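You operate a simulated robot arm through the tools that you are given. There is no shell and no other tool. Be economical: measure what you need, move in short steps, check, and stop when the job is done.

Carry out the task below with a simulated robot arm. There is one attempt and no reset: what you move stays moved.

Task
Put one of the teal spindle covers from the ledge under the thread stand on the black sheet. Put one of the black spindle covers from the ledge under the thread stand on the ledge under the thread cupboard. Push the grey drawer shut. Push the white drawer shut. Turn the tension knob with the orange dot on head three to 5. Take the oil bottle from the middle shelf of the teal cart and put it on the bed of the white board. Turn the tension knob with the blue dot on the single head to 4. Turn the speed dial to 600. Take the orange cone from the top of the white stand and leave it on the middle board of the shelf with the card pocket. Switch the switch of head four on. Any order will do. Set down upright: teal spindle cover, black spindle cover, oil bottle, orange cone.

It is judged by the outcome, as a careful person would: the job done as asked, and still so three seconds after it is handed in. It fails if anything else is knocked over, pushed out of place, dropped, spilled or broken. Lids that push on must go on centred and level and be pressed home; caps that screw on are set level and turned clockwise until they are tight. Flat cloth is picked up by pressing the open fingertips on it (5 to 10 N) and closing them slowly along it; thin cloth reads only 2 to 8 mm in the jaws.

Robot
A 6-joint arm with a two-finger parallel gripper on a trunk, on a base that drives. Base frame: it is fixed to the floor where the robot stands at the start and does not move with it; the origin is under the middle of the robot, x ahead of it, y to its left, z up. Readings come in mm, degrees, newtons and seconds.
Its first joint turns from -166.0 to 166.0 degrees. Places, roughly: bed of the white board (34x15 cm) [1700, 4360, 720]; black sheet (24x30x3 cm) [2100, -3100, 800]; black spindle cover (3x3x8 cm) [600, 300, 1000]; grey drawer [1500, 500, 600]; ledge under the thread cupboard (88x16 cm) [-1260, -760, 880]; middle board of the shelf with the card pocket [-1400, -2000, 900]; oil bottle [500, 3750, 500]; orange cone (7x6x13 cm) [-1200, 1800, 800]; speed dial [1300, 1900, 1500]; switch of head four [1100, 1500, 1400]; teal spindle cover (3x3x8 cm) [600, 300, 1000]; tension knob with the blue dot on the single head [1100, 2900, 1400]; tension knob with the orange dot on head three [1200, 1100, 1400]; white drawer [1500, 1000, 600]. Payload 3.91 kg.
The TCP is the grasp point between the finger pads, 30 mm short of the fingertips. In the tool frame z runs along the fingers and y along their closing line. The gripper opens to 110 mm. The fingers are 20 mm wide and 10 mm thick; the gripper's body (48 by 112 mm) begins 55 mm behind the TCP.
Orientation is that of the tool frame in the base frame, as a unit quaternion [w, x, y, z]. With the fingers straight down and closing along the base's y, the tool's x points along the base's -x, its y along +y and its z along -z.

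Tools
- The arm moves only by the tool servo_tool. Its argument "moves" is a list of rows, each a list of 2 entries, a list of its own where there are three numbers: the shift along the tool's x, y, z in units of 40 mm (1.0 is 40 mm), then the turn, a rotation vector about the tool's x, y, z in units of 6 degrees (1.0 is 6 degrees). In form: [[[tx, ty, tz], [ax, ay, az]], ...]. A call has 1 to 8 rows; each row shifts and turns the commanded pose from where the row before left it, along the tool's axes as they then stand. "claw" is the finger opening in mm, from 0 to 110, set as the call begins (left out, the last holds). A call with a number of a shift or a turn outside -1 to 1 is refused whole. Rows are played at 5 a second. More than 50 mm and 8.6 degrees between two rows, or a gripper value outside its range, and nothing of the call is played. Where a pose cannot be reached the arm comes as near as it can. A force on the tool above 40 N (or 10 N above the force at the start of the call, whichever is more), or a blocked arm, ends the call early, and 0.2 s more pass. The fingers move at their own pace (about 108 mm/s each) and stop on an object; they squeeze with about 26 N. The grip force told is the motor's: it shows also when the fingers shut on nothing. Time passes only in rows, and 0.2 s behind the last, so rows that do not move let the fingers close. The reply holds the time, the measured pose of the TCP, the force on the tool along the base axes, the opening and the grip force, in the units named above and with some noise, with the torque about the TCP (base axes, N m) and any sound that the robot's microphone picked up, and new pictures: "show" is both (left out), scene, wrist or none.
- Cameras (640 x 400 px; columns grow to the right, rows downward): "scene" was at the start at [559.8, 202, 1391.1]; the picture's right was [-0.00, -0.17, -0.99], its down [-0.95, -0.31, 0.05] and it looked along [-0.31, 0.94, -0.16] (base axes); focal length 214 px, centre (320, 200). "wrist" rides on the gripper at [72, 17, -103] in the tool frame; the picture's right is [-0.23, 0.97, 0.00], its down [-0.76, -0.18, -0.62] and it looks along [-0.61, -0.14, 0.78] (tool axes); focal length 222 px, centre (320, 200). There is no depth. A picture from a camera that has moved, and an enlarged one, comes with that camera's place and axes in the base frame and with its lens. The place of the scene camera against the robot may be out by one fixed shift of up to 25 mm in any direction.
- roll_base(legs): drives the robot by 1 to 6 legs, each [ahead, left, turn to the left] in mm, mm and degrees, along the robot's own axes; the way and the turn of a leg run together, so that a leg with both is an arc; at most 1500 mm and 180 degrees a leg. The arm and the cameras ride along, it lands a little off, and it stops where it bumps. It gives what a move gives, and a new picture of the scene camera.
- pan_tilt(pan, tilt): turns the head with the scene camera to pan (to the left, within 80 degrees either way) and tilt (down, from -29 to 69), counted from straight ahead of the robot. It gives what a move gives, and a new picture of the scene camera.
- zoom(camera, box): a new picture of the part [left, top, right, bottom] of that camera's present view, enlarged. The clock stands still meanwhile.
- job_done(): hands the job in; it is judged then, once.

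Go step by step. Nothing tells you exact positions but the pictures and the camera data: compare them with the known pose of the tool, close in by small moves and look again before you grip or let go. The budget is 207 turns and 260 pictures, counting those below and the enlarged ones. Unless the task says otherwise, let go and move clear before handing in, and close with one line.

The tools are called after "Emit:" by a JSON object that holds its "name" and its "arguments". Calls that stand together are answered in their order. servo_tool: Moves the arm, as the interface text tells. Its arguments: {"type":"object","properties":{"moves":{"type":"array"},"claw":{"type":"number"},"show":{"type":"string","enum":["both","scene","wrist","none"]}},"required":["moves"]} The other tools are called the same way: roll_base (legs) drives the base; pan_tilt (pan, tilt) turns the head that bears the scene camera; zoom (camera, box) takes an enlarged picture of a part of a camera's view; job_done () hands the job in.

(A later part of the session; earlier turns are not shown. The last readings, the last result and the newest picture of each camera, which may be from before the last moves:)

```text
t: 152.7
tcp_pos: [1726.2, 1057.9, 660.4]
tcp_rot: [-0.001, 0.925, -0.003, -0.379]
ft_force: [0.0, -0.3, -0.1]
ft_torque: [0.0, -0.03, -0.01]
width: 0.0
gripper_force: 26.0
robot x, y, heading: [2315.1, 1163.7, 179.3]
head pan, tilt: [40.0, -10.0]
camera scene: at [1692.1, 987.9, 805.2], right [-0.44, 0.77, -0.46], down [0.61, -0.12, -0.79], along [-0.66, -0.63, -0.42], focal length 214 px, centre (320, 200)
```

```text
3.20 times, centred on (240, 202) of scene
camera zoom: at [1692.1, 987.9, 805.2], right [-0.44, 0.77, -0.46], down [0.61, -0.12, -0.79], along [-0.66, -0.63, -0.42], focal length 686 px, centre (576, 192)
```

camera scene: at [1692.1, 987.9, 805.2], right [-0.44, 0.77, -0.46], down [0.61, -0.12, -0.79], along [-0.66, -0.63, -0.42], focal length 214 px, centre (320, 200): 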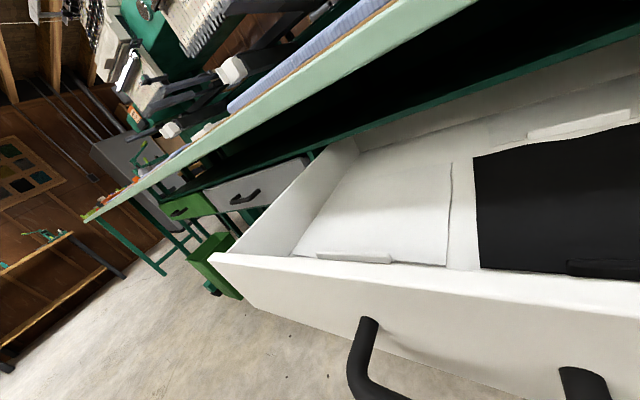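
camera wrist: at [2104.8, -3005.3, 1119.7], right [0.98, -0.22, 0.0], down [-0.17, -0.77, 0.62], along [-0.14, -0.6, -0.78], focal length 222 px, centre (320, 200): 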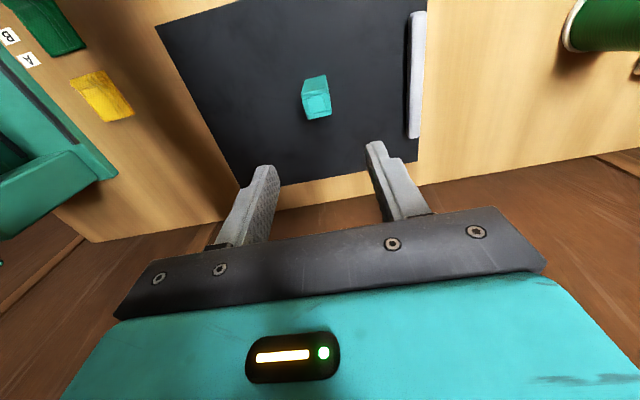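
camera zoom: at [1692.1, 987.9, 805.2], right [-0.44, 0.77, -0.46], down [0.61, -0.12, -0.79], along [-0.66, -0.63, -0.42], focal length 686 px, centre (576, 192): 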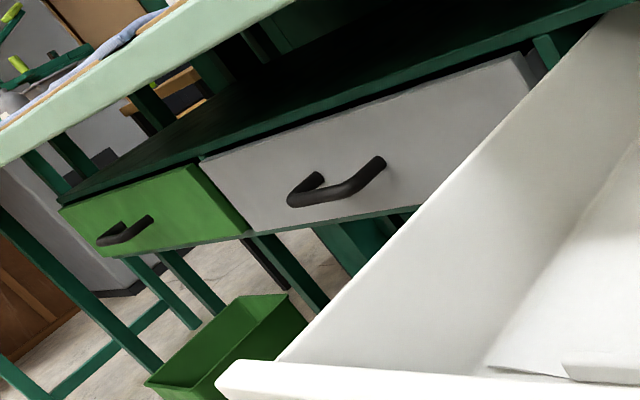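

Emit:
{"name": "zoom", "arguments": {"camera": "scene", "box": [180, 145, 320, 232]}}

```text
4.57 times, centred on (250, 188) of scene
camera zoom: at [1692.1, 987.9, 805.2], right [-0.44, 0.77, -0.46], down [0.61, -0.12, -0.79], along [-0.66, -0.63, -0.42], focal length 980 px, centre (640, 253)
```

zoom: 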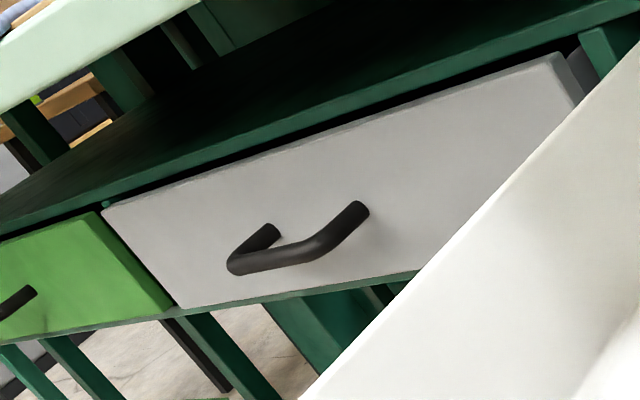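

The grey drawer's face is in line with the closed green one, so it is shut. Now line up with the white drawer's handle (y≈970).

Emit:
{"name": "roll_base", "arguments": {"legs": [[0, 88, 0]]}}

Emit:
{"name": "pan_tilt", "arguments": {"pan": 0, "tilt": 30}}

```text
t: 153.8
tcp_pos: [1724.5, 969.5, 661.8]
tcp_rot: [-0.002, 0.926, -0.004, -0.378]
ft_force: [-0.6, -0.1, 0.8]
ft_torque: [0.01, -0.02, -0.02]
width: 0.0
gripper_force: 26.2
robot x, y, heading: [2314.1, 1072.4, 179.6]
head pan, tilt: [40.0, -10.0]
camera scene: at [1691.4, 899.3, 805.2], right [-0.44, 0.77, -0.46], down [0.61, -0.12, -0.79], along [-0.66, -0.63, -0.42], focal length 214 px, centre (320, 200)
```

scene: 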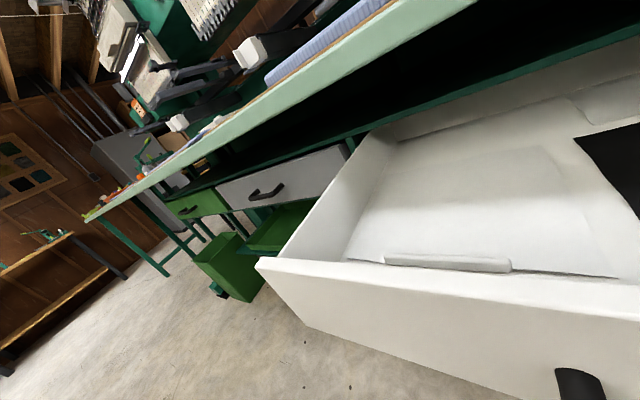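

```text
t: 154.9
tcp_pos: [1725.3, 970.2, 660.9]
tcp_rot: [-0.003, 0.926, -0.005, -0.378]
ft_force: [0.0, -0.2, -0.1]
ft_torque: [-0.04, 0.0, 0.01]
width: 0.1
gripper_force: 26.2
robot x, y, heading: [2310.9, 1076.5, 179.4]
head pan, tilt: [0.0, 30.0]
camera scene: at [1719.1, 953.2, 742.2], right [0.01, 1.0, 0.0], down [0.97, -0.01, -0.25], along [-0.25, 0.0, -0.97], focal length 214 px, centre (320, 200)
```

scene: 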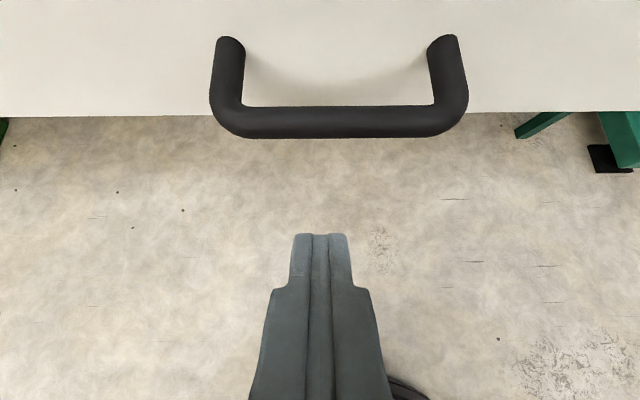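

Centred on the handle. Push at the same pace as before, stopping short of the table overhang.

Emit:
{"name": "servo_tool", "arguments": {"moves": [[[-0.6, 0, 0.6], [0, 0, 0]], [[-0.5, 0, 0.5], [0, 0, 0]], [[-0.5, 0, 0.5], [0, 0, 0]], [[-0.5, 0, 0.5], [0, 0, 0]], [[-0.5, 0, 0.5], [0, 0, 0]], [[-0.5, 0, 0.5], [0, 0, 0]], [[-0.5, 0, 0.5], [0, 0, 0]], [[-0.5, 0, 0.5], [0, 0, 0]]], "show": "none"}}

Emit:
{"name": "servo_tool", "arguments": {"moves": [[[0.8, 0, -0.8], [0, 0, 0]], [[0.8, 0, -0.8], [0, 0, 0]], [[0.8, 0, -0.8], [0, 0, 0]], [[0.8, 0, -0.8], [0, 0, 0]]], "show": "none"}}

Emit:
{"name": "pan_tilt", "arguments": {"pan": 40, "tilt": -10}}

Emit:
{"name": "zoom", "arguments": {"camera": "scene", "box": [140, 100, 400, 262]}}

```text
t: 156.8
tcp_pos: [1496.3, 973.0, 659.6]
tcp_rot: [-0.002, 0.926, -0.004, -0.378]
ft_force: [16.4, 1.5, 3.0]
ft_torque: [-0.32, 2.24, 0.58]
width: 0.0
gripper_force: 25.9
robot x, y, heading: [2312.8, 1079.4, 179.5]
head pan, tilt: [0.0, 30.0]
stopped in row 8: the force on the tool passed its limit at 42 N (the readings are from after the stop); the commanded pose is now the measured one
```

```text
t: 157.8
tcp_pos: [1676.2, 971.7, 658.1]
tcp_rot: [-0.002, 0.926, -0.004, -0.377]
ft_force: [0.2, 0.1, -1.1]
ft_torque: [-0.01, 0.01, -0.02]
width: 0.0
gripper_force: 26.0
robot x, y, heading: [2316.2, 1079.1, 179.6]
head pan, tilt: [0.0, 30.0]
```

```text
t: 158.9
tcp_pos: [1675.4, 972.4, 658.8]
tcp_rot: [-0.002, 0.926, -0.004, -0.378]
ft_force: [0.8, -0.2, 0.1]
ft_torque: [-0.02, -0.02, 0.0]
width: 0.2
gripper_force: 25.9
robot x, y, heading: [2315.8, 1075.2, 179.5]
head pan, tilt: [40.0, -10.0]
camera scene: at [1641.7, 901.5, 803.2], right [-0.44, 0.77, -0.46], down [0.61, -0.12, -0.78], along [-0.66, -0.63, -0.42], focal length 214 px, centre (320, 200)
```

scene: 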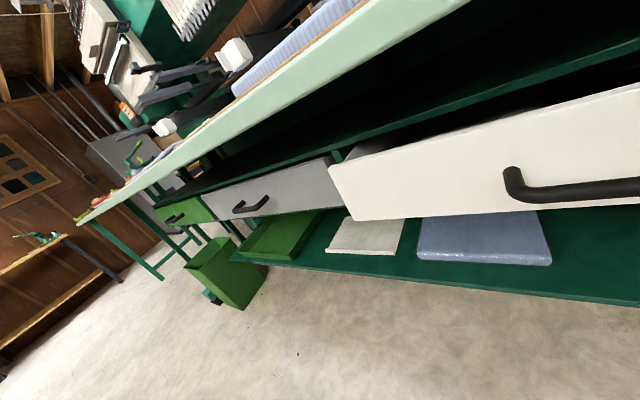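

```text
2.46 times, centred on (270, 181) of scene
camera zoom: at [1641.7, 901.5, 803.2], right [-0.44, 0.77, -0.46], down [0.61, -0.12, -0.78], along [-0.66, -0.63, -0.42], focal length 528 px, centre (443, 247)
```

zoom: 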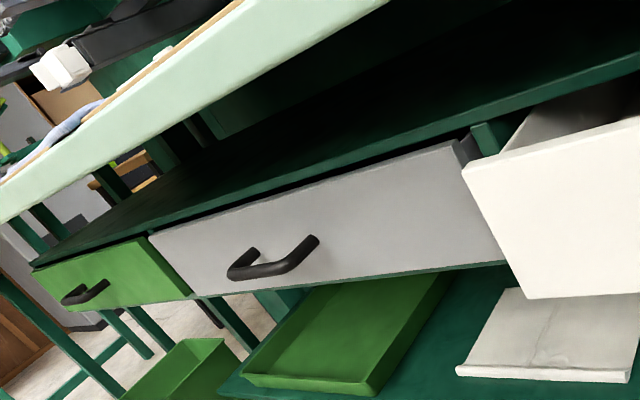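

The white drawer still stands out ~80 mm; the head met the table edge. I flatten the tool to ~20° and fold the head back so the fingers can reach under the overhang.

Emit:
{"name": "pan_tilt", "arguments": {"pan": 0, "tilt": 69}}

Emit:
{"name": "servo_tool", "arguments": {"moves": [[[0, 0, 0], [0, -1, 0]], [[0, 0, 0], [0, -1, 0]], [[0, 0, 0], [0, -1, 0]], [[0, 0, 0], [0, -1, 0]]], "show": "wrist"}}

```text
t: 160.4
tcp_pos: [1675.1, 971.9, 659.5]
tcp_rot: [-0.003, 0.926, -0.005, -0.378]
ft_force: [-0.1, -0.7, 0.6]
ft_torque: [0.02, 0.01, 0.01]
width: 0.0
gripper_force: 26.2
robot x, y, heading: [2314.9, 1080.4, 179.5]
head pan, tilt: [0.0, 68.8]
camera scene: at [1730.4, 954.8, 729.1], right [0.01, 1.0, 0.0], down [0.91, -0.01, 0.41], along [0.41, 0.0, -0.91], focal length 214 px, centre (320, 200)
```

scene: 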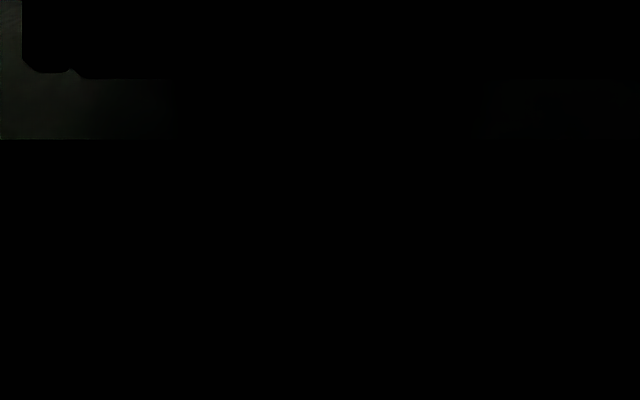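

```text
t: 161.4
tcp_pos: [1671.8, 969.5, 660.7]
tcp_rot: [-0.003, 0.827, -0.004, -0.562]
ft_force: [-0.3, -0.1, -1.5]
ft_torque: [-0.02, 0.0, -0.01]
width: 0.1
gripper_force: 26.0
out of reach, approached as far as the arm can: row 4
robot x, y, heading: [2316.4, 1074.7, 179.5]
head pan, tilt: [0.0, 68.8]
camera wrist: at [1796.4, 952.3, 631.1], right [-0.09, -0.97, 0.21], down [0.3, 0.17, 0.94], along [-0.95, 0.15, 0.28], focal length 222 px, centre (320, 200)
```

wrist: 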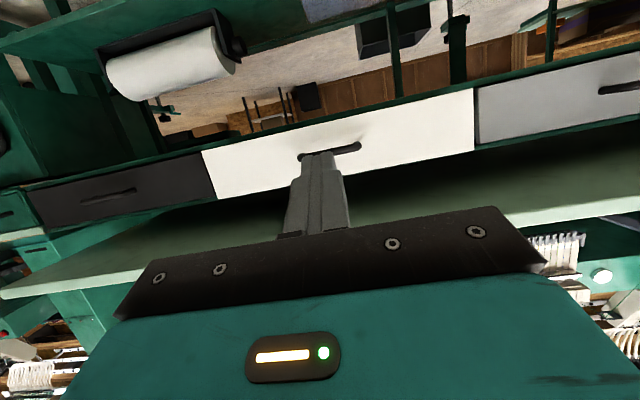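

Good view: fingers aim at the white handle. Push forward.

Emit:
{"name": "servo_tool", "arguments": {"moves": [[[-0.37, 0, 0.93], [0, 0, 0]], [[-0.37, 0, 0.93], [0, 0, 0]], [[-0.37, 0, 0.93], [0, 0, 0]], [[-0.37, 0, 0.93], [0, 0, 0]], [[-0.26, 0, 0.65], [0, 0, 0]], [[-0.26, 0, 0.65], [0, 0, 0]]], "show": "wrist"}}

```text
t: 162.8
tcp_pos: [1454.7, 969.8, 662.5]
tcp_rot: [-0.003, 0.827, -0.004, -0.562]
ft_force: [0.9, -0.4, -0.1]
ft_torque: [0.01, -0.04, 0.01]
width: 0.2
gripper_force: 25.8
robot x, y, heading: [2313.7, 1073.9, 179.4]
head pan, tilt: [0.0, 68.8]
camera wrist: at [1579.1, 952.4, 633.0], right [-0.09, -0.97, 0.21], down [0.3, 0.17, 0.94], along [-0.95, 0.15, 0.28], focal length 222 px, centre (320, 200)
```

wrist: 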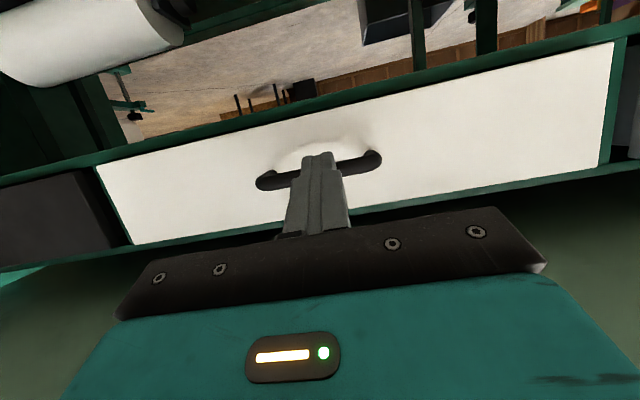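

It has slid in; press on gently until it stops.

Emit:
{"name": "servo_tool", "arguments": {"moves": [[[-0.1, 0, 0.25], [0, 0, 0]], [[-0.1, 0, 0.25], [0, 0, 0]], [[-0.1, 0, 0.25], [0, 0, 0]], [[-0.1, 0, 0.25], [0, 0, 0]], [[-0.1, 0, 0.25], [0, 0, 0]], [[-0.1, 0, 0.25], [0, 0, 0]]], "show": "wrist"}}

```text
t: 163.1
tcp_pos: [1451.6, 970.9, 662.3]
tcp_rot: [-0.003, 0.828, -0.004, -0.561]
ft_force: [23.8, 0.7, 13.8]
ft_torque: [-0.12, 0.38, -0.03]
width: 0.1
gripper_force: 26.2
robot x, y, heading: [2313.2, 1077.8, 179.5]
head pan, tilt: [0.0, 68.8]
stopped in row 1: the force on the tool passed its limit at 65 N (the readings are from after the stop); the commanded pose is now the measured one
camera wrist: at [1576.6, 952.4, 633.3], right [-0.09, -0.97, 0.21], down [0.3, 0.17, 0.94], along [-0.95, 0.15, 0.28], focal length 222 px, centre (320, 200)
```

wrist: 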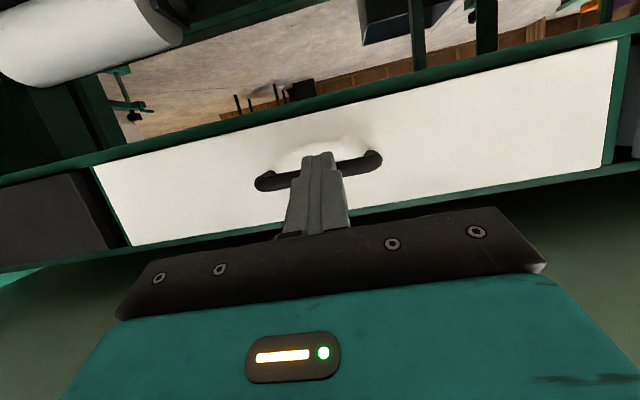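

Firm stop with the force at the fingertips: white is shut. Back off and compare the fronts.

Emit:
{"name": "servo_tool", "arguments": {"moves": [[[0.37, 0, -0.93], [0, 0, 0]], [[0.37, 0, -0.93], [0, 0, 0]], [[0.37, 0, -0.93], [0, 0, 0]], [[0.37, 0, -0.93], [0, 0, 0]], [[0.37, 0, -0.93], [0, 0, 0]], [[0.37, 0, -0.93], [0, 0, 0]]], "show": "none"}}

Emit:
{"name": "pan_tilt", "arguments": {"pan": 45, "tilt": 5}}

Emit:
{"name": "zoom", "arguments": {"camera": "scene", "box": [100, 100, 420, 300]}}

```text
t: 164.5
tcp_pos: [1677.0, 962.1, 663.7]
tcp_rot: [-0.004, 0.828, -0.004, -0.561]
ft_force: [-0.3, 0.4, -0.2]
ft_torque: [0.02, 0.0, 0.0]
width: 0.1
gripper_force: 26.2
out of reach, approached as far as the arm can: row 6
robot x, y, heading: [2315.8, 1073.8, 179.7]
head pan, tilt: [0.0, 68.8]
```

```text
t: 165.9
tcp_pos: [1676.0, 962.4, 663.2]
tcp_rot: [-0.004, 0.828, -0.005, -0.561]
ft_force: [-0.5, 0.0, 0.6]
ft_torque: [-0.01, 0.0, 0.03]
width: 0.2
gripper_force: 26.0
robot x, y, heading: [2317.4, 1075.9, 179.5]
head pan, tilt: [45.0, 5.0]
camera scene: at [1708.2, 880.9, 792.4], right [-0.65, 0.71, -0.26], down [0.43, 0.06, -0.9], along [-0.63, -0.7, -0.34], focal length 214 px, centre (320, 200)
```

scene: 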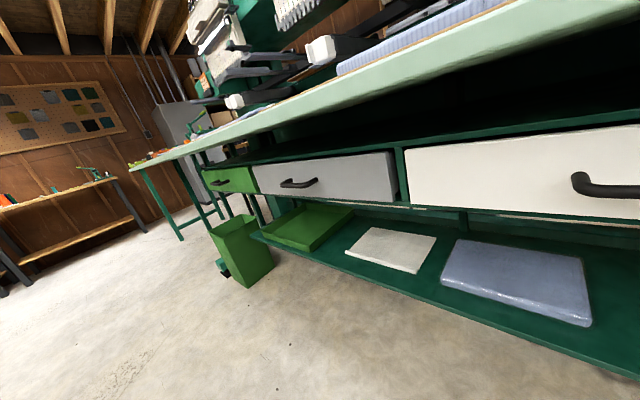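

```text
2.00 times, centred on (260, 200) of scene
camera zoom: at [1708.2, 880.9, 792.4], right [-0.65, 0.71, -0.26], down [0.43, 0.06, -0.9], along [-0.63, -0.7, -0.34], focal length 429 px, centre (440, 200)
```

zoom: 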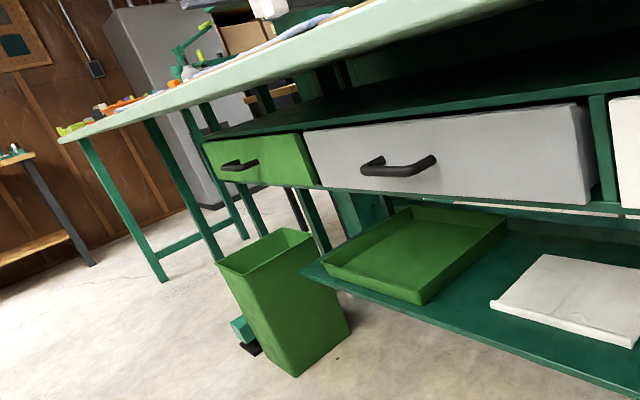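

The white one is inset, while grey still stands out ~30 mm. I go back to grey and press it with the flatter tool.

Emit:
{"name": "roll_base", "arguments": {"legs": [[0, 457, 0.3]]}}

Emit:
{"name": "pan_tilt", "arguments": {"pan": 0, "tilt": 69}}

Emit:
{"name": "servo_tool", "arguments": {"moves": [[[-0.37, 0, 0.93], [0, 0, 0]], [[-0.37, 0, 0.93], [0, 0, 0]], [[-0.37, 0, 0.93], [0, 0, 0]]], "show": "wrist"}}

```text
t: 168.6
tcp_pos: [1676.1, 495.9, 664.5]
tcp_rot: [0.001, 0.828, 0.002, -0.56]
ft_force: [0.2, -0.3, 0.0]
ft_torque: [-0.01, 0.0, 0.01]
width: 0.2
gripper_force: 26.1
robot x, y, heading: [2312.0, 619.0, -179.5]
head pan, tilt: [45.0, 5.0]
camera scene: at [1709.7, 414.5, 792.5], right [-0.66, 0.71, -0.26], down [0.43, 0.06, -0.9], along [-0.62, -0.71, -0.34], focal length 214 px, centre (320, 200)
```

scene: 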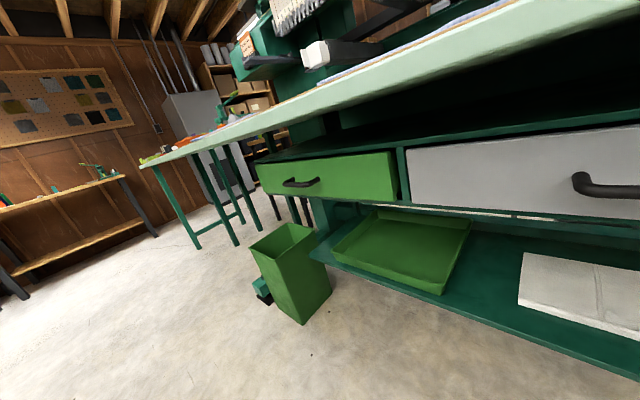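

```text
t: 170.0
tcp_pos: [1676.8, 496.4, 663.7]
tcp_rot: [0.001, 0.828, 0.002, -0.56]
ft_force: [-0.2, 0.2, 0.2]
ft_torque: [0.0, -0.05, 0.02]
width: 0.0
gripper_force: 25.7
robot x, y, heading: [2313.9, 618.1, -179.8]
head pan, tilt: [0.0, 68.8]
camera scene: at [1751.9, 479.6, 710.6], right [0.0, 1.0, 0.0], down [1.0, 0.0, 0.01], along [0.01, 0.0, -1.0], focal length 214 px, centre (320, 200)
```

scene: 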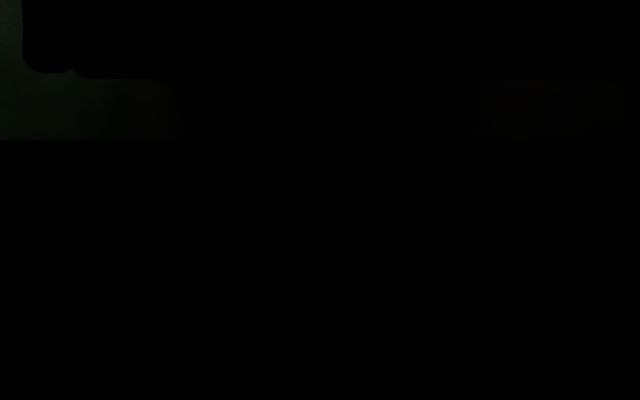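

```text
t: 170.8
tcp_pos: [1555.0, 492.3, 662.6]
tcp_rot: [0.001, 0.828, 0.002, -0.561]
ft_force: [-0.2, 0.4, 0.4]
ft_torque: [0.0, 0.01, -0.05]
width: 0.0
gripper_force: 25.3
robot x, y, heading: [2316.0, 617.6, -179.7]
head pan, tilt: [0.0, 68.8]
camera wrist: at [1680.1, 476.4, 633.6], right [-0.08, -0.97, 0.21], down [0.3, 0.18, 0.94], along [-0.95, 0.14, 0.27], focal length 222 px, centre (320, 200)
```

wrist: 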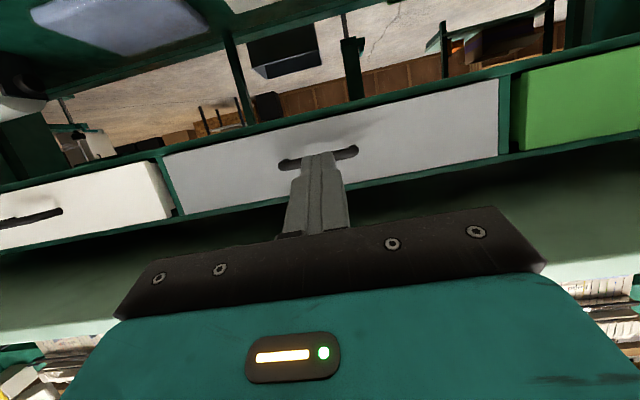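

All fronts stand slightly proud alike. I still press grey to a firm stop to be sure.

Emit:
{"name": "servo_tool", "arguments": {"moves": [[[-0.37, 0, 0.93], [0, 0, 0]], [[-0.37, 0, 0.93], [0, 0, 0]], [[-0.1, 0, 0.25], [0, 0, 0]], [[-0.1, 0, 0.25], [0, 0, 0]], [[-0.1, 0, 0.25], [0, 0, 0]], [[-0.1, 0, 0.25], [0, 0, 0]], [[-0.1, 0, 0.25], [0, 0, 0]]], "show": "wrist"}}

```text
t: 171.9
tcp_pos: [1452.1, 493.7, 662.9]
tcp_rot: [0.0, 0.829, 0.002, -0.56]
ft_force: [21.6, 2.7, 14.2]
ft_torque: [0.0, 0.37, -0.05]
width: 0.0
gripper_force: 25.9
robot x, y, heading: [2315.5, 619.7, -179.8]
head pan, tilt: [0.0, 68.8]
stopped in row 5: the force on the tool passed its limit at 66 N (the readings are from after the stop); the commanded pose is now the measured one
camera wrist: at [1577.6, 478.5, 633.9], right [-0.08, -0.97, 0.21], down [0.29, 0.18, 0.94], along [-0.95, 0.14, 0.27], focal length 222 px, centre (320, 200)
```

wrist: 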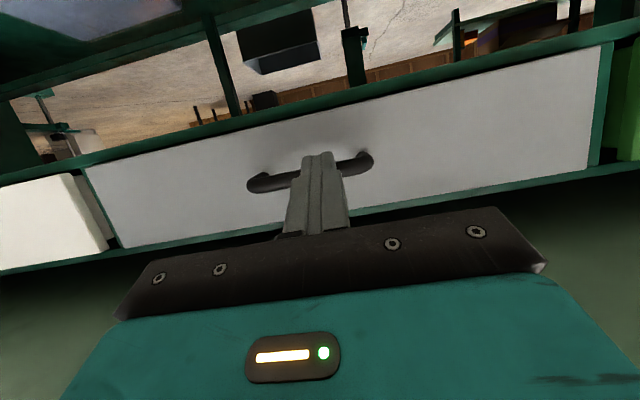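

Same firm stop as white (x≈1452): both are shut. Now retreat, rise and level the tool toward the heads.

Emit:
{"name": "servo_tool", "arguments": {"moves": [[[0.37, 0, -0.93], [0, 0, 0]], [[0.37, 0, -0.93], [0, 0, 0]], [[0.37, 0, -0.93], [0, 0, 0]], [[0.37, 0, -0.93], [0, 0, 0]], [[0.37, 0, -0.93], [0, 0, 0]]], "show": "none"}}

Emit:
{"name": "roll_base", "arguments": {"legs": [[-150, 0, 0], [0, -530, -0.3]]}}

Emit:
{"name": "servo_tool", "arguments": {"moves": [[[-1, 0, -0.4], [0, 0, 0]], [[-1, 0, -0.4], [0, 0, 0]], [[-1, 0, -0.4], [0, 0, 0]], [[-1, 0, -0.4], [0, 0, 0]], [[-1, 0, -0.4], [0, 0, 0]], [[-1, 0, -0.4], [0, 0, 0]], [[-1, 0, -0.4], [0, 0, 0]], [[-1, 0, -0.4], [0, 0, 0]]], "show": "none"}}

Emit:
{"name": "servo_tool", "arguments": {"moves": [[[-1, 0, -0.4], [0, 0, 0]], [[-1, 0, -0.4], [0, 0, 0]], [[-1, 0, -0.4], [0, 0, 0]], [[-1, 0, -0.4], [0, 0, 0]], [[-1, 0, -0.4], [0, -0.9, 0]], [[-1, 0, -0.2], [0, -0.9, 0]], [[-1, 0, 0], [0, -0.9, 0]], [[-1, 0, 0], [0, -0.9, 0]]], "show": "none"}}

Emit:
{"name": "pan_tilt", "arguments": {"pan": 0, "tilt": 10}}

```text
t: 173.1
tcp_pos: [1652.2, 495.5, 664.5]
tcp_rot: [0.001, 0.829, 0.002, -0.559]
ft_force: [0.2, 0.7, 0.2]
ft_torque: [-0.01, 0.01, -0.01]
width: 0.1
gripper_force: 26.2
robot x, y, heading: [2312.2, 619.2, -179.7]
head pan, tilt: [0.0, 68.8]
```

```text
t: 177.1
tcp_pos: [1800.1, 1018.7, 664.0]
tcp_rot: [-0.001, 0.829, 0.0, -0.559]
ft_force: [-0.2, 0.3, -0.8]
ft_torque: [0.02, -0.02, 0.04]
width: 0.0
gripper_force: 26.0
robot x, y, heading: [2462.2, 1138.3, 179.9]
head pan, tilt: [0.0, 68.8]
camera scene: at [1875.6, 1001.7, 711.1], right [0.0, 1.0, 0.0], down [1.0, 0.0, 0.01], along [0.01, 0.0, -1.0], focal length 214 px, centre (320, 200)
```

scene: 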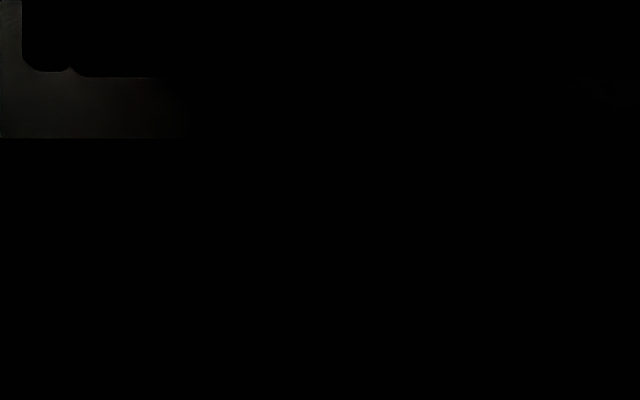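

```text
t: 178.9
tcp_pos: [1799.2, 1019.8, 1007.5]
tcp_rot: [-0.001, 0.829, 0.0, -0.559]
ft_force: [-0.6, 1.0, 0.3]
ft_torque: [-0.01, 0.0, -0.03]
width: 0.2
gripper_force: 26.2
robot x, y, heading: [2462.3, 1134.0, 180.0]
head pan, tilt: [0.0, 68.8]
```

```text
t: 180.7
tcp_pos: [1782.2, 1015.5, 1342.1]
tcp_rot: [0.001, 0.709, 0.001, -0.705]
ft_force: [-0.8, -0.2, 0.7]
ft_torque: [-0.02, -0.03, 0.01]
width: 0.1
gripper_force: 25.8
robot x, y, heading: [2462.5, 1142.5, 180.2]
head pan, tilt: [0.0, 68.8]
```

```text
t: 182.0
tcp_pos: [1781.3, 1017.9, 1342.0]
tcp_rot: [-0.001, 0.71, 0.0, -0.704]
ft_force: [0.2, 0.2, 0.6]
ft_torque: [0.01, -0.02, 0.01]
width: 0.0
gripper_force: 26.2
robot x, y, heading: [2461.3, 1136.3, 179.8]
head pan, tilt: [0.0, 10.0]
camera scene: at [1828.8, 1000.5, 1445.9], right [0.0, 1.0, 0.0], down [0.18, 0.0, -0.98], along [-0.98, 0.0, -0.18], focal length 214 px, centre (320, 200)
```

scene: 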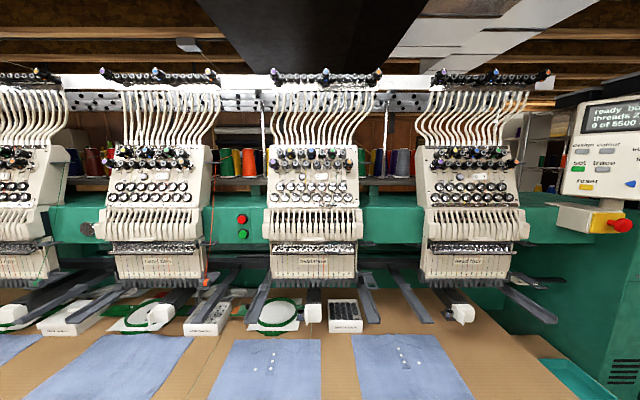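

Head three is ahead, head four right of it, the control panel beyond. I zoom into each.

Emit:
{"name": "zoom", "arguments": {"camera": "scene", "box": [250, 130, 378, 210]}}

Emit:
{"name": "zoom", "arguments": {"camera": "scene", "box": [410, 130, 538, 210]}}

Emit:
{"name": "zoom", "arguments": {"camera": "scene", "box": [512, 80, 640, 240]}}

```text
5.00 times, centred on (314, 170) of scene
camera zoom: at [1828.8, 1000.5, 1445.9], right [0.0, 1.0, 0.0], down [0.18, 0.0, -0.98], along [-0.98, 0.0, -0.18], focal length 1072 px, centre (350, 350)
```

zoom: 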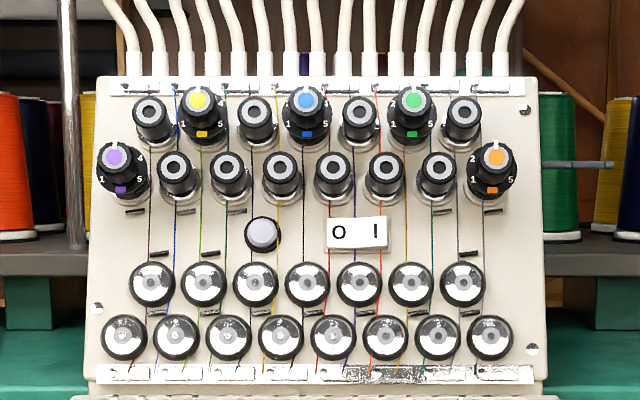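

```text
5.00 times, centred on (474, 170) of scene
camera zoom: at [1828.8, 1000.5, 1445.9], right [0.0, 1.0, 0.0], down [0.18, 0.0, -0.98], along [-0.98, 0.0, -0.18], focal length 1072 px, centre (-450, 350)
```

zoom: 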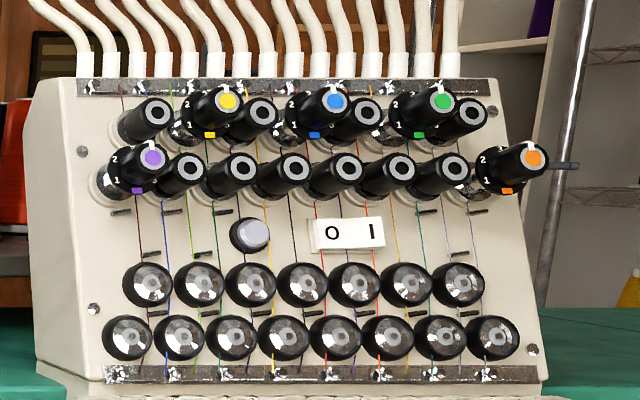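

```text
2.50 times, centred on (576, 160) of scene
camera zoom: at [1828.8, 1000.5, 1445.9], right [0.0, 1.0, 0.0], down [0.18, 0.0, -0.98], along [-0.98, 0.0, -0.18], focal length 536 px, centre (-320, 300)
```

zoom: 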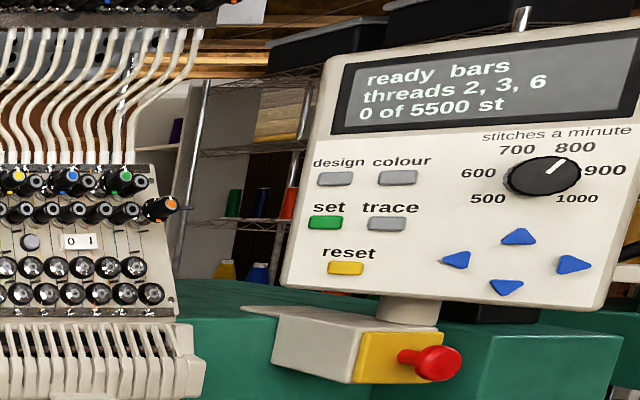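

Orange-dot knob of head three: right end of the lower row, now at about 3. The panel leans back ~20°, so I pitch the tool 20°, rise and come closer.

Emit:
{"name": "servo_tool", "arguments": {"moves": [[[-1, 0, 0], [0, 0, 0]], [[-1, 0, 0], [0, 0, 0]], [[-1, 0, 0], [0, 0, 0]], [[-0.6, 0, 0], [0, 0.85, 0]], [[0, 0, 0], [0, 0.85, 0]], [[0, 0, 0], [0, 0.85, 0]], [[0, 0, 0], [0, 0.85, 0]]], "claw": 50, "show": "none"}}

Emit:
{"name": "pan_tilt", "arguments": {"pan": 0, "tilt": 5}}

Emit:
{"name": "roll_base", "arguments": {"legs": [[330, -78, 0]]}}

```text
t: 183.6
tcp_pos: [1782.7, 1017.4, 1486.8]
tcp_rot: [-0.001, 0.823, 0.0, -0.567]
ft_force: [-0.2, 0.0, 0.8]
ft_torque: [0.01, 0.02, 0.01]
width: 50.1
gripper_force: 0.1
robot x, y, heading: [2461.4, 1139.9, 179.9]
head pan, tilt: [0.0, 10.0]
```

```text
t: 184.2
tcp_pos: [1780.9, 1018.4, 1487.5]
tcp_rot: [-0.001, 0.823, 0.0, -0.568]
ft_force: [-0.2, 0.5, -0.1]
ft_torque: [-0.01, -0.02, 0.01]
width: 50.1
gripper_force: 0.1
robot x, y, heading: [2464.7, 1134.3, 180.0]
head pan, tilt: [0.0, 5.0]
camera scene: at [1791.9, 1001.4, 1606.2], right [0.0, 1.0, 0.0], down [0.44, 0.0, -0.9], along [-0.9, 0.0, -0.44], focal length 214 px, centre (320, 200)
```

scene: 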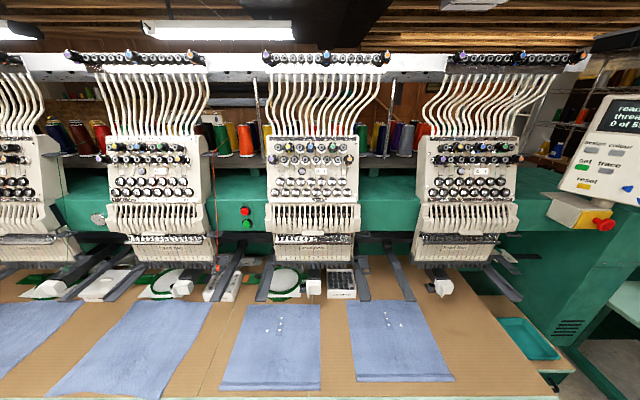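

```text
t: 186.4
tcp_pos: [1453.1, 1093.9, 1486.9]
tcp_rot: [-0.001, 0.823, -0.001, -0.568]
ft_force: [0.3, 0.2, -0.3]
ft_torque: [0.01, 0.02, 0.0]
width: 50.0
gripper_force: 0.0
robot x, y, heading: [2134.0, 1216.0, 180.0]
head pan, tilt: [0.0, 5.0]
camera scene: at [1463.3, 1078.6, 1606.3], right [0.0, 1.0, 0.0], down [0.44, 0.0, -0.9], along [-0.9, 0.0, -0.44], focal length 214 px, centre (320, 200)
```

scene: 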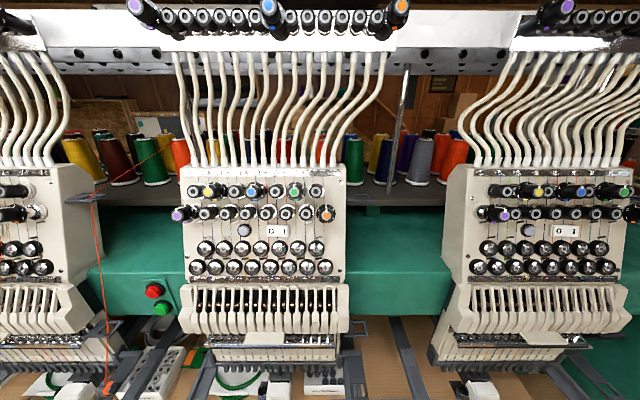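

Emit:
{"name": "zoom", "arguments": {"camera": "scene", "box": [165, 160, 357, 280]}}

```text
3.33 times, centred on (261, 220) of scene
camera zoom: at [1463.3, 1078.6, 1606.3], right [0.0, 1.0, 0.0], down [0.44, 0.0, -0.9], along [-0.9, 0.0, -0.44], focal length 715 px, centre (517, 133)
```

zoom: 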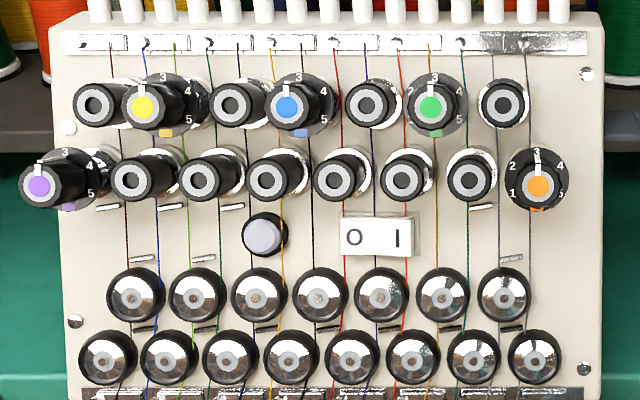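

The dial reads 3, with about 60° per number; 5 needs ~120° clockwise. I align the tool axis with the knob first.

Emit:
{"name": "servo_tool", "arguments": {"moves": [[[-0.34, -0.05, 0.9], [0, 0, 0]], [[-0.34, -0.05, 0.9], [0, 0, 0]], [[-0.34, -0.05, 0.9], [0, 0, 0]], [[-0.33, -0.05, 0.9], [0, 0, 0]], [[0, 0, 0.7], [0, 0, 0]], [[0, 0, 0.3], [0, 0, 0]]], "claw": 32, "show": "both"}}

```text
t: 187.8
tcp_pos: [1260.2, 1101.9, 1473.8]
tcp_rot: [0.0, 0.824, 0.0, -0.567]
ft_force: [-0.3, -0.4, 0.0]
ft_torque: [-0.01, 0.03, -0.01]
width: 31.9
gripper_force: 0.1
robot x, y, heading: [2133.9, 1214.5, 180.0]
head pan, tilt: [0.0, 5.0]
camera scene: at [1270.8, 1085.6, 1591.7], right [0.0, 1.0, 0.0], down [0.44, 0.0, -0.9], along [-0.9, 0.0, -0.44], focal length 214 px, centre (320, 200)
camera wrist: at [1384.8, 1085.8, 1442.0], right [-0.08, -0.97, 0.21], down [0.31, 0.18, 0.93], along [-0.95, 0.14, 0.29], focal length 222 px, centre (320, 200)
```

scene: 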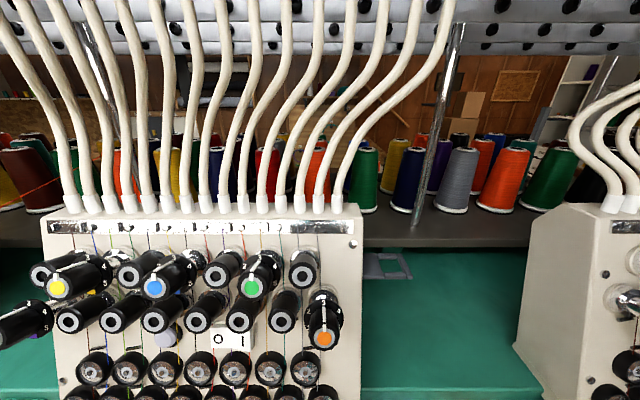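
wrist: 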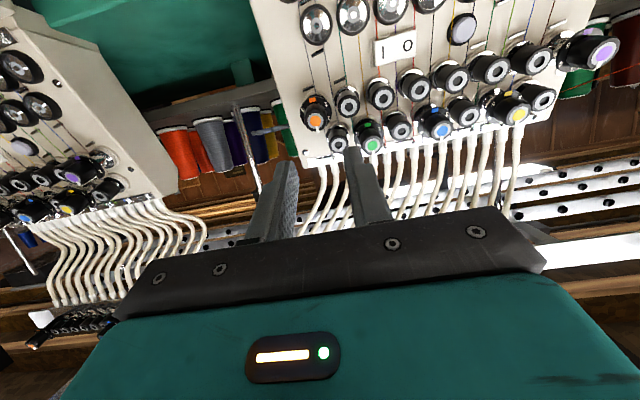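

Triangulated knob front ≈ (1163, 1103.5, 1433). Fine-correct, roll the gripper +60°, then look.

Emit:
{"name": "servo_tool", "arguments": {"moves": [[[0.13, -0.04, 0], [0, 0, 1]], [[0, 0, 0], [0, 0, 1]], [[0, 0, 0], [0, 0, 1]], [[0, 0, 0], [0, 0, 1]], [[0, 0, 0], [0, 0, 1]], [[0, 0, 0], [0, 0, 1]], [[0, 0, 0], [0, 0, 1]], [[0, 0, 0], [0, 0, 1]]], "show": "none"}}

Emit:
{"name": "servo_tool", "arguments": {"moves": [[[0, 0, 0.4], [0, 0, 1]], [[0, 0, 0.4], [0, 0, 1]], [[0, 0, 0.4], [0, 0, 0]]], "show": "both"}}

```text
t: 189.7
tcp_pos: [1263.0, 1105.2, 1468.7]
tcp_rot: [0.231, 0.752, -0.335, -0.519]
ft_force: [0.0, -0.2, 0.7]
ft_torque: [-0.01, 0.01, 0.0]
width: 31.9
gripper_force: 0.1
robot x, y, heading: [2131.5, 1213.2, 180.0]
head pan, tilt: [0.0, 5.0]
```

```text
t: 190.4
tcp_pos: [1218.4, 1106.3, 1450.8]
tcp_rot: [0.284, 0.713, -0.411, -0.492]
ft_force: [0.3, -0.3, -0.1]
ft_torque: [-0.04, -0.02, 0.01]
width: 32.1
gripper_force: 0.1
robot x, y, heading: [2132.4, 1215.6, 180.1]
head pan, tilt: [0.0, 5.0]
camera scene: at [1246.7, 1178.0, 1521.9], right [0.31, 0.5, -0.81], down [0.26, -0.86, -0.44], along [-0.92, -0.07, -0.4], focal length 214 px, centre (320, 200)
camera wrist: at [1324.1, 1035.3, 1467.3], right [-0.34, -0.29, 0.89], down [0.5, 0.75, 0.43], along [-0.79, 0.6, -0.11], focal length 222 px, centre (320, 200)
```

scene: 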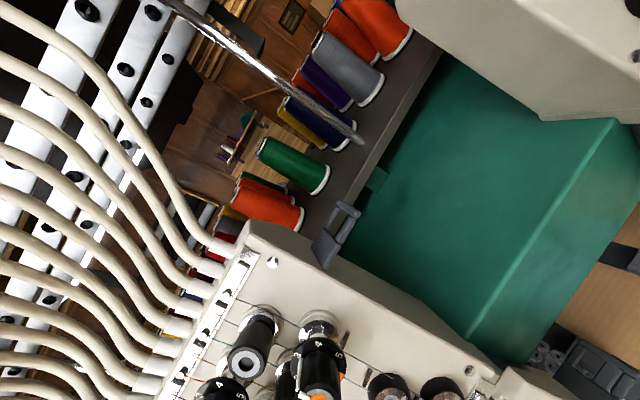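
wrist: 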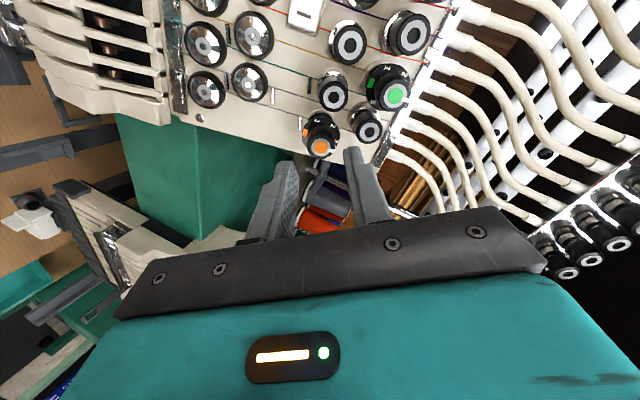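

The axis lines up within 1–2 mm. Advance so the tips straddle the knob, then close.

Emit:
{"name": "servo_tool", "arguments": {"moves": [[[0, 0, 0.4], [0, 0, 0]], [[0, 0, 0.35], [0, 0, 0]], [[0, 0, 0.3], [0, 0, 0]]], "show": "wrist"}}

```text
t: 191.2
tcp_pos: [1180.1, 1105.0, 1437.8]
tcp_rot: [0.284, 0.713, -0.411, -0.492]
ft_force: [11.4, -1.4, -2.1]
ft_torque: [0.01, 0.11, 0.13]
width: 30.1
gripper_force: 0.1
robot x, y, heading: [2133.4, 1215.6, -180.2]
head pan, tilt: [0.0, 5.0]
camera wrist: at [1286.6, 1034.6, 1453.3], right [-0.34, -0.29, 0.89], down [0.5, 0.75, 0.43], along [-0.8, 0.6, -0.11], focal length 222 px, centre (320, 200)
```

wrist: 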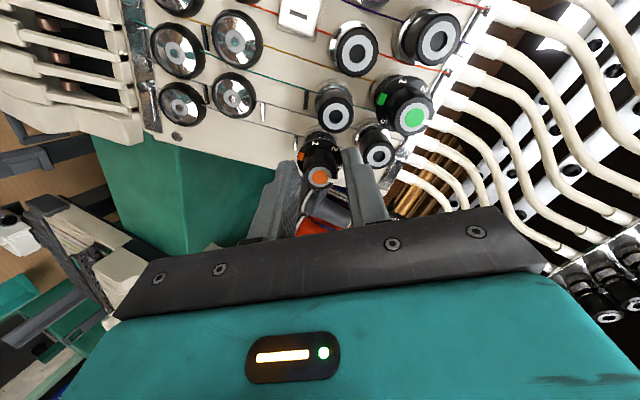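

Emit:
{"name": "zoom", "arguments": {"camera": "wrist", "box": [240, 90, 440, 215]}}

```text
3.20 times, centred on (340, 152) of wrist
camera zoom: at [1286.6, 1034.6, 1453.3], right [-0.34, -0.29, 0.89], down [0.5, 0.75, 0.43], along [-0.8, 0.6, -0.11], focal length 711 px, centre (256, 352)
```

zoom: 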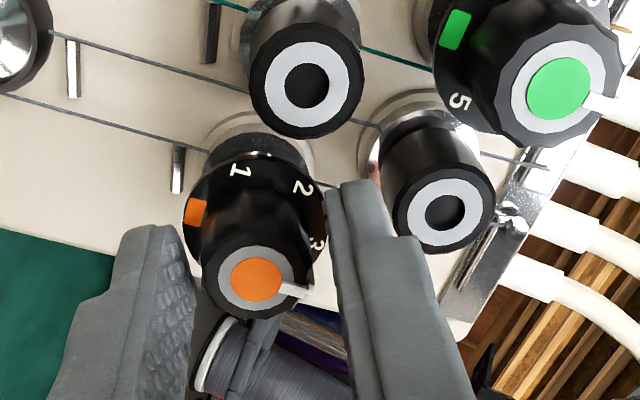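

The upper tip touches the dial plate; back off 3 mm and close.

Emit:
{"name": "servo_tool", "arguments": {"moves": [[[0, 0, -0.1], [0, 0, 0]], [[0, 0, 0], [0, 0, 0]]], "show": "none"}}

Emit:
{"name": "servo_tool", "arguments": {"moves": [[[0, 0, 0], [0, 0, 0]], [[0, 0, 0], [0, 0, 0]]], "claw": 10, "show": "wrist"}}

```text
t: 191.8
tcp_pos: [1182.5, 1106.3, 1436.9]
tcp_rot: [0.284, 0.712, -0.412, -0.492]
ft_force: [0.2, 1.2, 0.3]
ft_torque: [0.01, -0.03, -0.02]
width: 32.0
gripper_force: 0.1
robot x, y, heading: [2134.4, 1212.0, 179.9]
head pan, tilt: [0.0, 5.0]
```

```text
t: 192.4
tcp_pos: [1181.3, 1105.8, 1437.2]
tcp_rot: [0.284, 0.712, -0.412, -0.492]
ft_force: [-22.9, -7.3, 24.0]
ft_torque: [0.03, 0.56, -0.09]
width: 21.3
gripper_force: 45.0
robot x, y, heading: [2131.8, 1214.5, 180.1]
head pan, tilt: [0.0, 5.0]
camera wrist: at [1288.3, 1034.2, 1453.6], right [-0.34, -0.29, 0.89], down [0.5, 0.75, 0.43], along [-0.8, 0.6, -0.11], focal length 222 px, centre (320, 200)
```

wrist: 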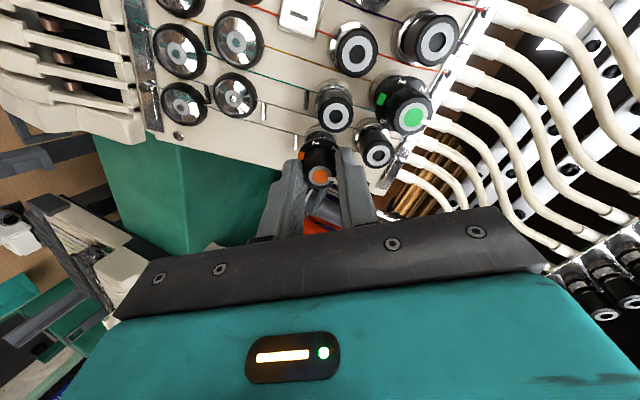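

Gripped slightly off centre; shift a little along the closing line to relieve it.

Emit:
{"name": "servo_tool", "arguments": {"moves": [[[0, 0.05, 0], [0, 0, 0]], [[0, 0, 0], [0, 0, 0]]], "show": "none"}}

```text
t: 193.1
tcp_pos: [1181.6, 1105.6, 1437.1]
tcp_rot: [0.283, 0.714, -0.411, -0.491]
ft_force: [-3.0, 0.2, -0.3]
ft_torque: [0.1, 0.03, -0.29]
width: 21.3
gripper_force: 45.0
robot x, y, heading: [2131.1, 1219.5, 180.0]
head pan, tilt: [0.0, 5.0]
```

Now turn +60°.

Emit:
{"name": "servo_tool", "arguments": {"moves": [[[0, 0, 0], [0, 0, 1]], [[0, 0, 0], [0, 0, 1]], [[0, 0, 0], [0, 0, 1]], [[0, 0, 0], [0, 0, 1]], [[0, 0, 0], [0, 0, 1]], [[0, 0, 0], [0, 0, 1]], [[0, 0, 0], [0, 0, 1]], [[0, 0, 0], [0, 0, 1]]], "show": "none"}}

Emit:
{"name": "servo_tool", "arguments": {"moves": [[[0, 0, 0], [0, 0, 1]], [[0, 0, 0], [0, 0, 1]], [[0, 0, 0], [0, 0, 0]]], "show": "wrist"}}

```text
t: 194.7
tcp_pos: [1181.3, 1104.2, 1438.3]
tcp_rot: [-0.441, -0.516, 0.642, 0.355]
ft_force: [-0.1, 0.6, -0.3]
ft_torque: [-0.26, 0.01, 0.75]
width: 21.3
gripper_force: 44.8
robot x, y, heading: [2135.2, 1212.2, 180.1]
head pan, tilt: [0.0, 5.0]
stopped in row 8: the force on the tool passed its limit at 41 N (the readings are from after the stop); the commanded pose is now the measured one
```

```text
t: 195.5
tcp_pos: [1181.8, 1105.3, 1438.2]
tcp_rot: [-0.476, -0.445, 0.693, 0.308]
ft_force: [1.9, 0.9, -3.7]
ft_torque: [0.24, -0.52, -0.71]
width: 21.6
gripper_force: 45.4
robot x, y, heading: [2136.3, 1216.3, 179.8]
head pan, tilt: [0.0, 5.0]
camera wrist: at [1264.0, 1046.1, 1517.0], right [-0.28, 0.61, 0.74], down [0.75, 0.62, -0.22], along [-0.59, 0.5, -0.63], focal length 222 px, centre (320, 200)
```

wrist: 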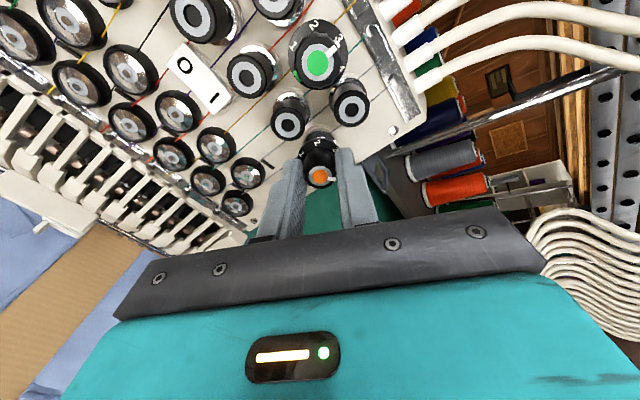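

Turned ~54°. Release and check the pointer.

Emit:
{"name": "servo_tool", "arguments": {"moves": [[[0, 0, 0], [0, 0, 0]], [[0, 0, -0.5], [0, 0, 0]], [[0, 0, -1], [0, 0, 0]]], "claw": 32, "show": "none"}}

Emit:
{"name": "zoom", "arguments": {"camera": "wrist", "box": [240, 60, 400, 160]}}

```text
t: 196.3
tcp_pos: [1236.7, 1104.3, 1456.8]
tcp_rot: [-0.475, -0.447, 0.693, 0.307]
ft_force: [-0.7, 0.6, -0.7]
ft_torque: [0.01, 0.04, 0.01]
width: 32.2
gripper_force: 0.1
robot x, y, heading: [2134.6, 1214.2, 180.0]
head pan, tilt: [0.0, 5.0]
```

```text
4.00 times, centred on (320, 110) of wrist
camera zoom: at [1319.3, 1045.0, 1536.8], right [-0.28, 0.61, 0.74], down [0.75, 0.62, -0.22], along [-0.59, 0.5, -0.63], focal length 888 px, centre (320, 560)
```

zoom: 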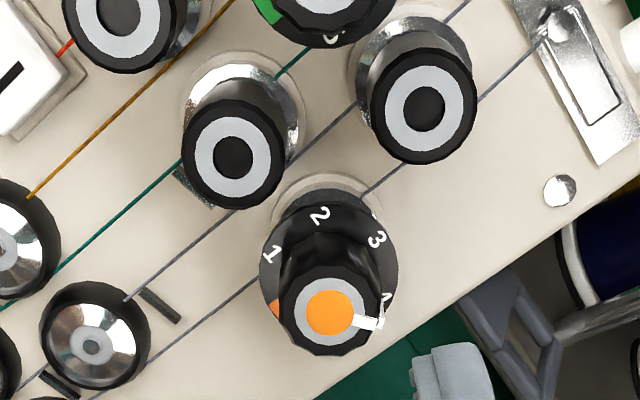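

The pointer is at 4. I roll back 54°, re-grip and turn another ~60°.

Emit:
{"name": "servo_tool", "arguments": {"moves": [[[0, 0, 0], [0, 0, -1]], [[0, 0, 0], [0, 0, -1]], [[0, 0, 0], [0, 0, -1]], [[0, 0, 0], [0, 0, -1]], [[0, 0, 0], [0, 0, -1]], [[0, 0, 0], [0, 0, -1]], [[0, 0, 0], [0, 0, -1]], [[0, 0, 0], [0, 0, -1]]], "show": "none"}}

Emit:
{"name": "servo_tool", "arguments": {"moves": [[[0, 0, 0.5], [0, 0, -1]], [[0, 0, 0.5], [0, 0, 0]], [[0, 0, 0.45], [0, 0, 0]]], "show": "none"}}

Emit:
{"name": "servo_tool", "arguments": {"moves": [[[0, 0, 0], [0, 0, 0]], [[0, 0, 0], [0, 0, 0]]], "claw": 10, "show": "none"}}

```text
t: 198.1
tcp_pos: [1238.8, 1104.4, 1459.7]
tcp_rot: [0.308, 0.689, -0.451, -0.476]
ft_force: [-0.1, 0.1, -0.4]
ft_torque: [0.02, -0.02, 0.0]
width: 32.0
gripper_force: 0.0
robot x, y, heading: [2133.3, 1212.0, 179.8]
head pan, tilt: [0.0, 5.0]
```

```text
t: 198.9
tcp_pos: [1184.2, 1106.6, 1438.6]
tcp_rot: [0.284, 0.712, -0.414, -0.491]
ft_force: [0.4, -0.1, 0.7]
ft_torque: [0.0, 0.0, -0.02]
width: 32.1
gripper_force: 0.1
robot x, y, heading: [2131.6, 1211.2, 180.0]
head pan, tilt: [0.0, 5.0]
```

```text
t: 199.5
tcp_pos: [1184.1, 1106.8, 1439.7]
tcp_rot: [0.285, 0.712, -0.414, -0.491]
ft_force: [11.7, 5.0, -6.6]
ft_torque: [-0.09, -0.52, 0.25]
width: 21.6
gripper_force: 44.7
robot x, y, heading: [2128.9, 1215.0, 180.0]
head pan, tilt: [0.0, 5.0]
```

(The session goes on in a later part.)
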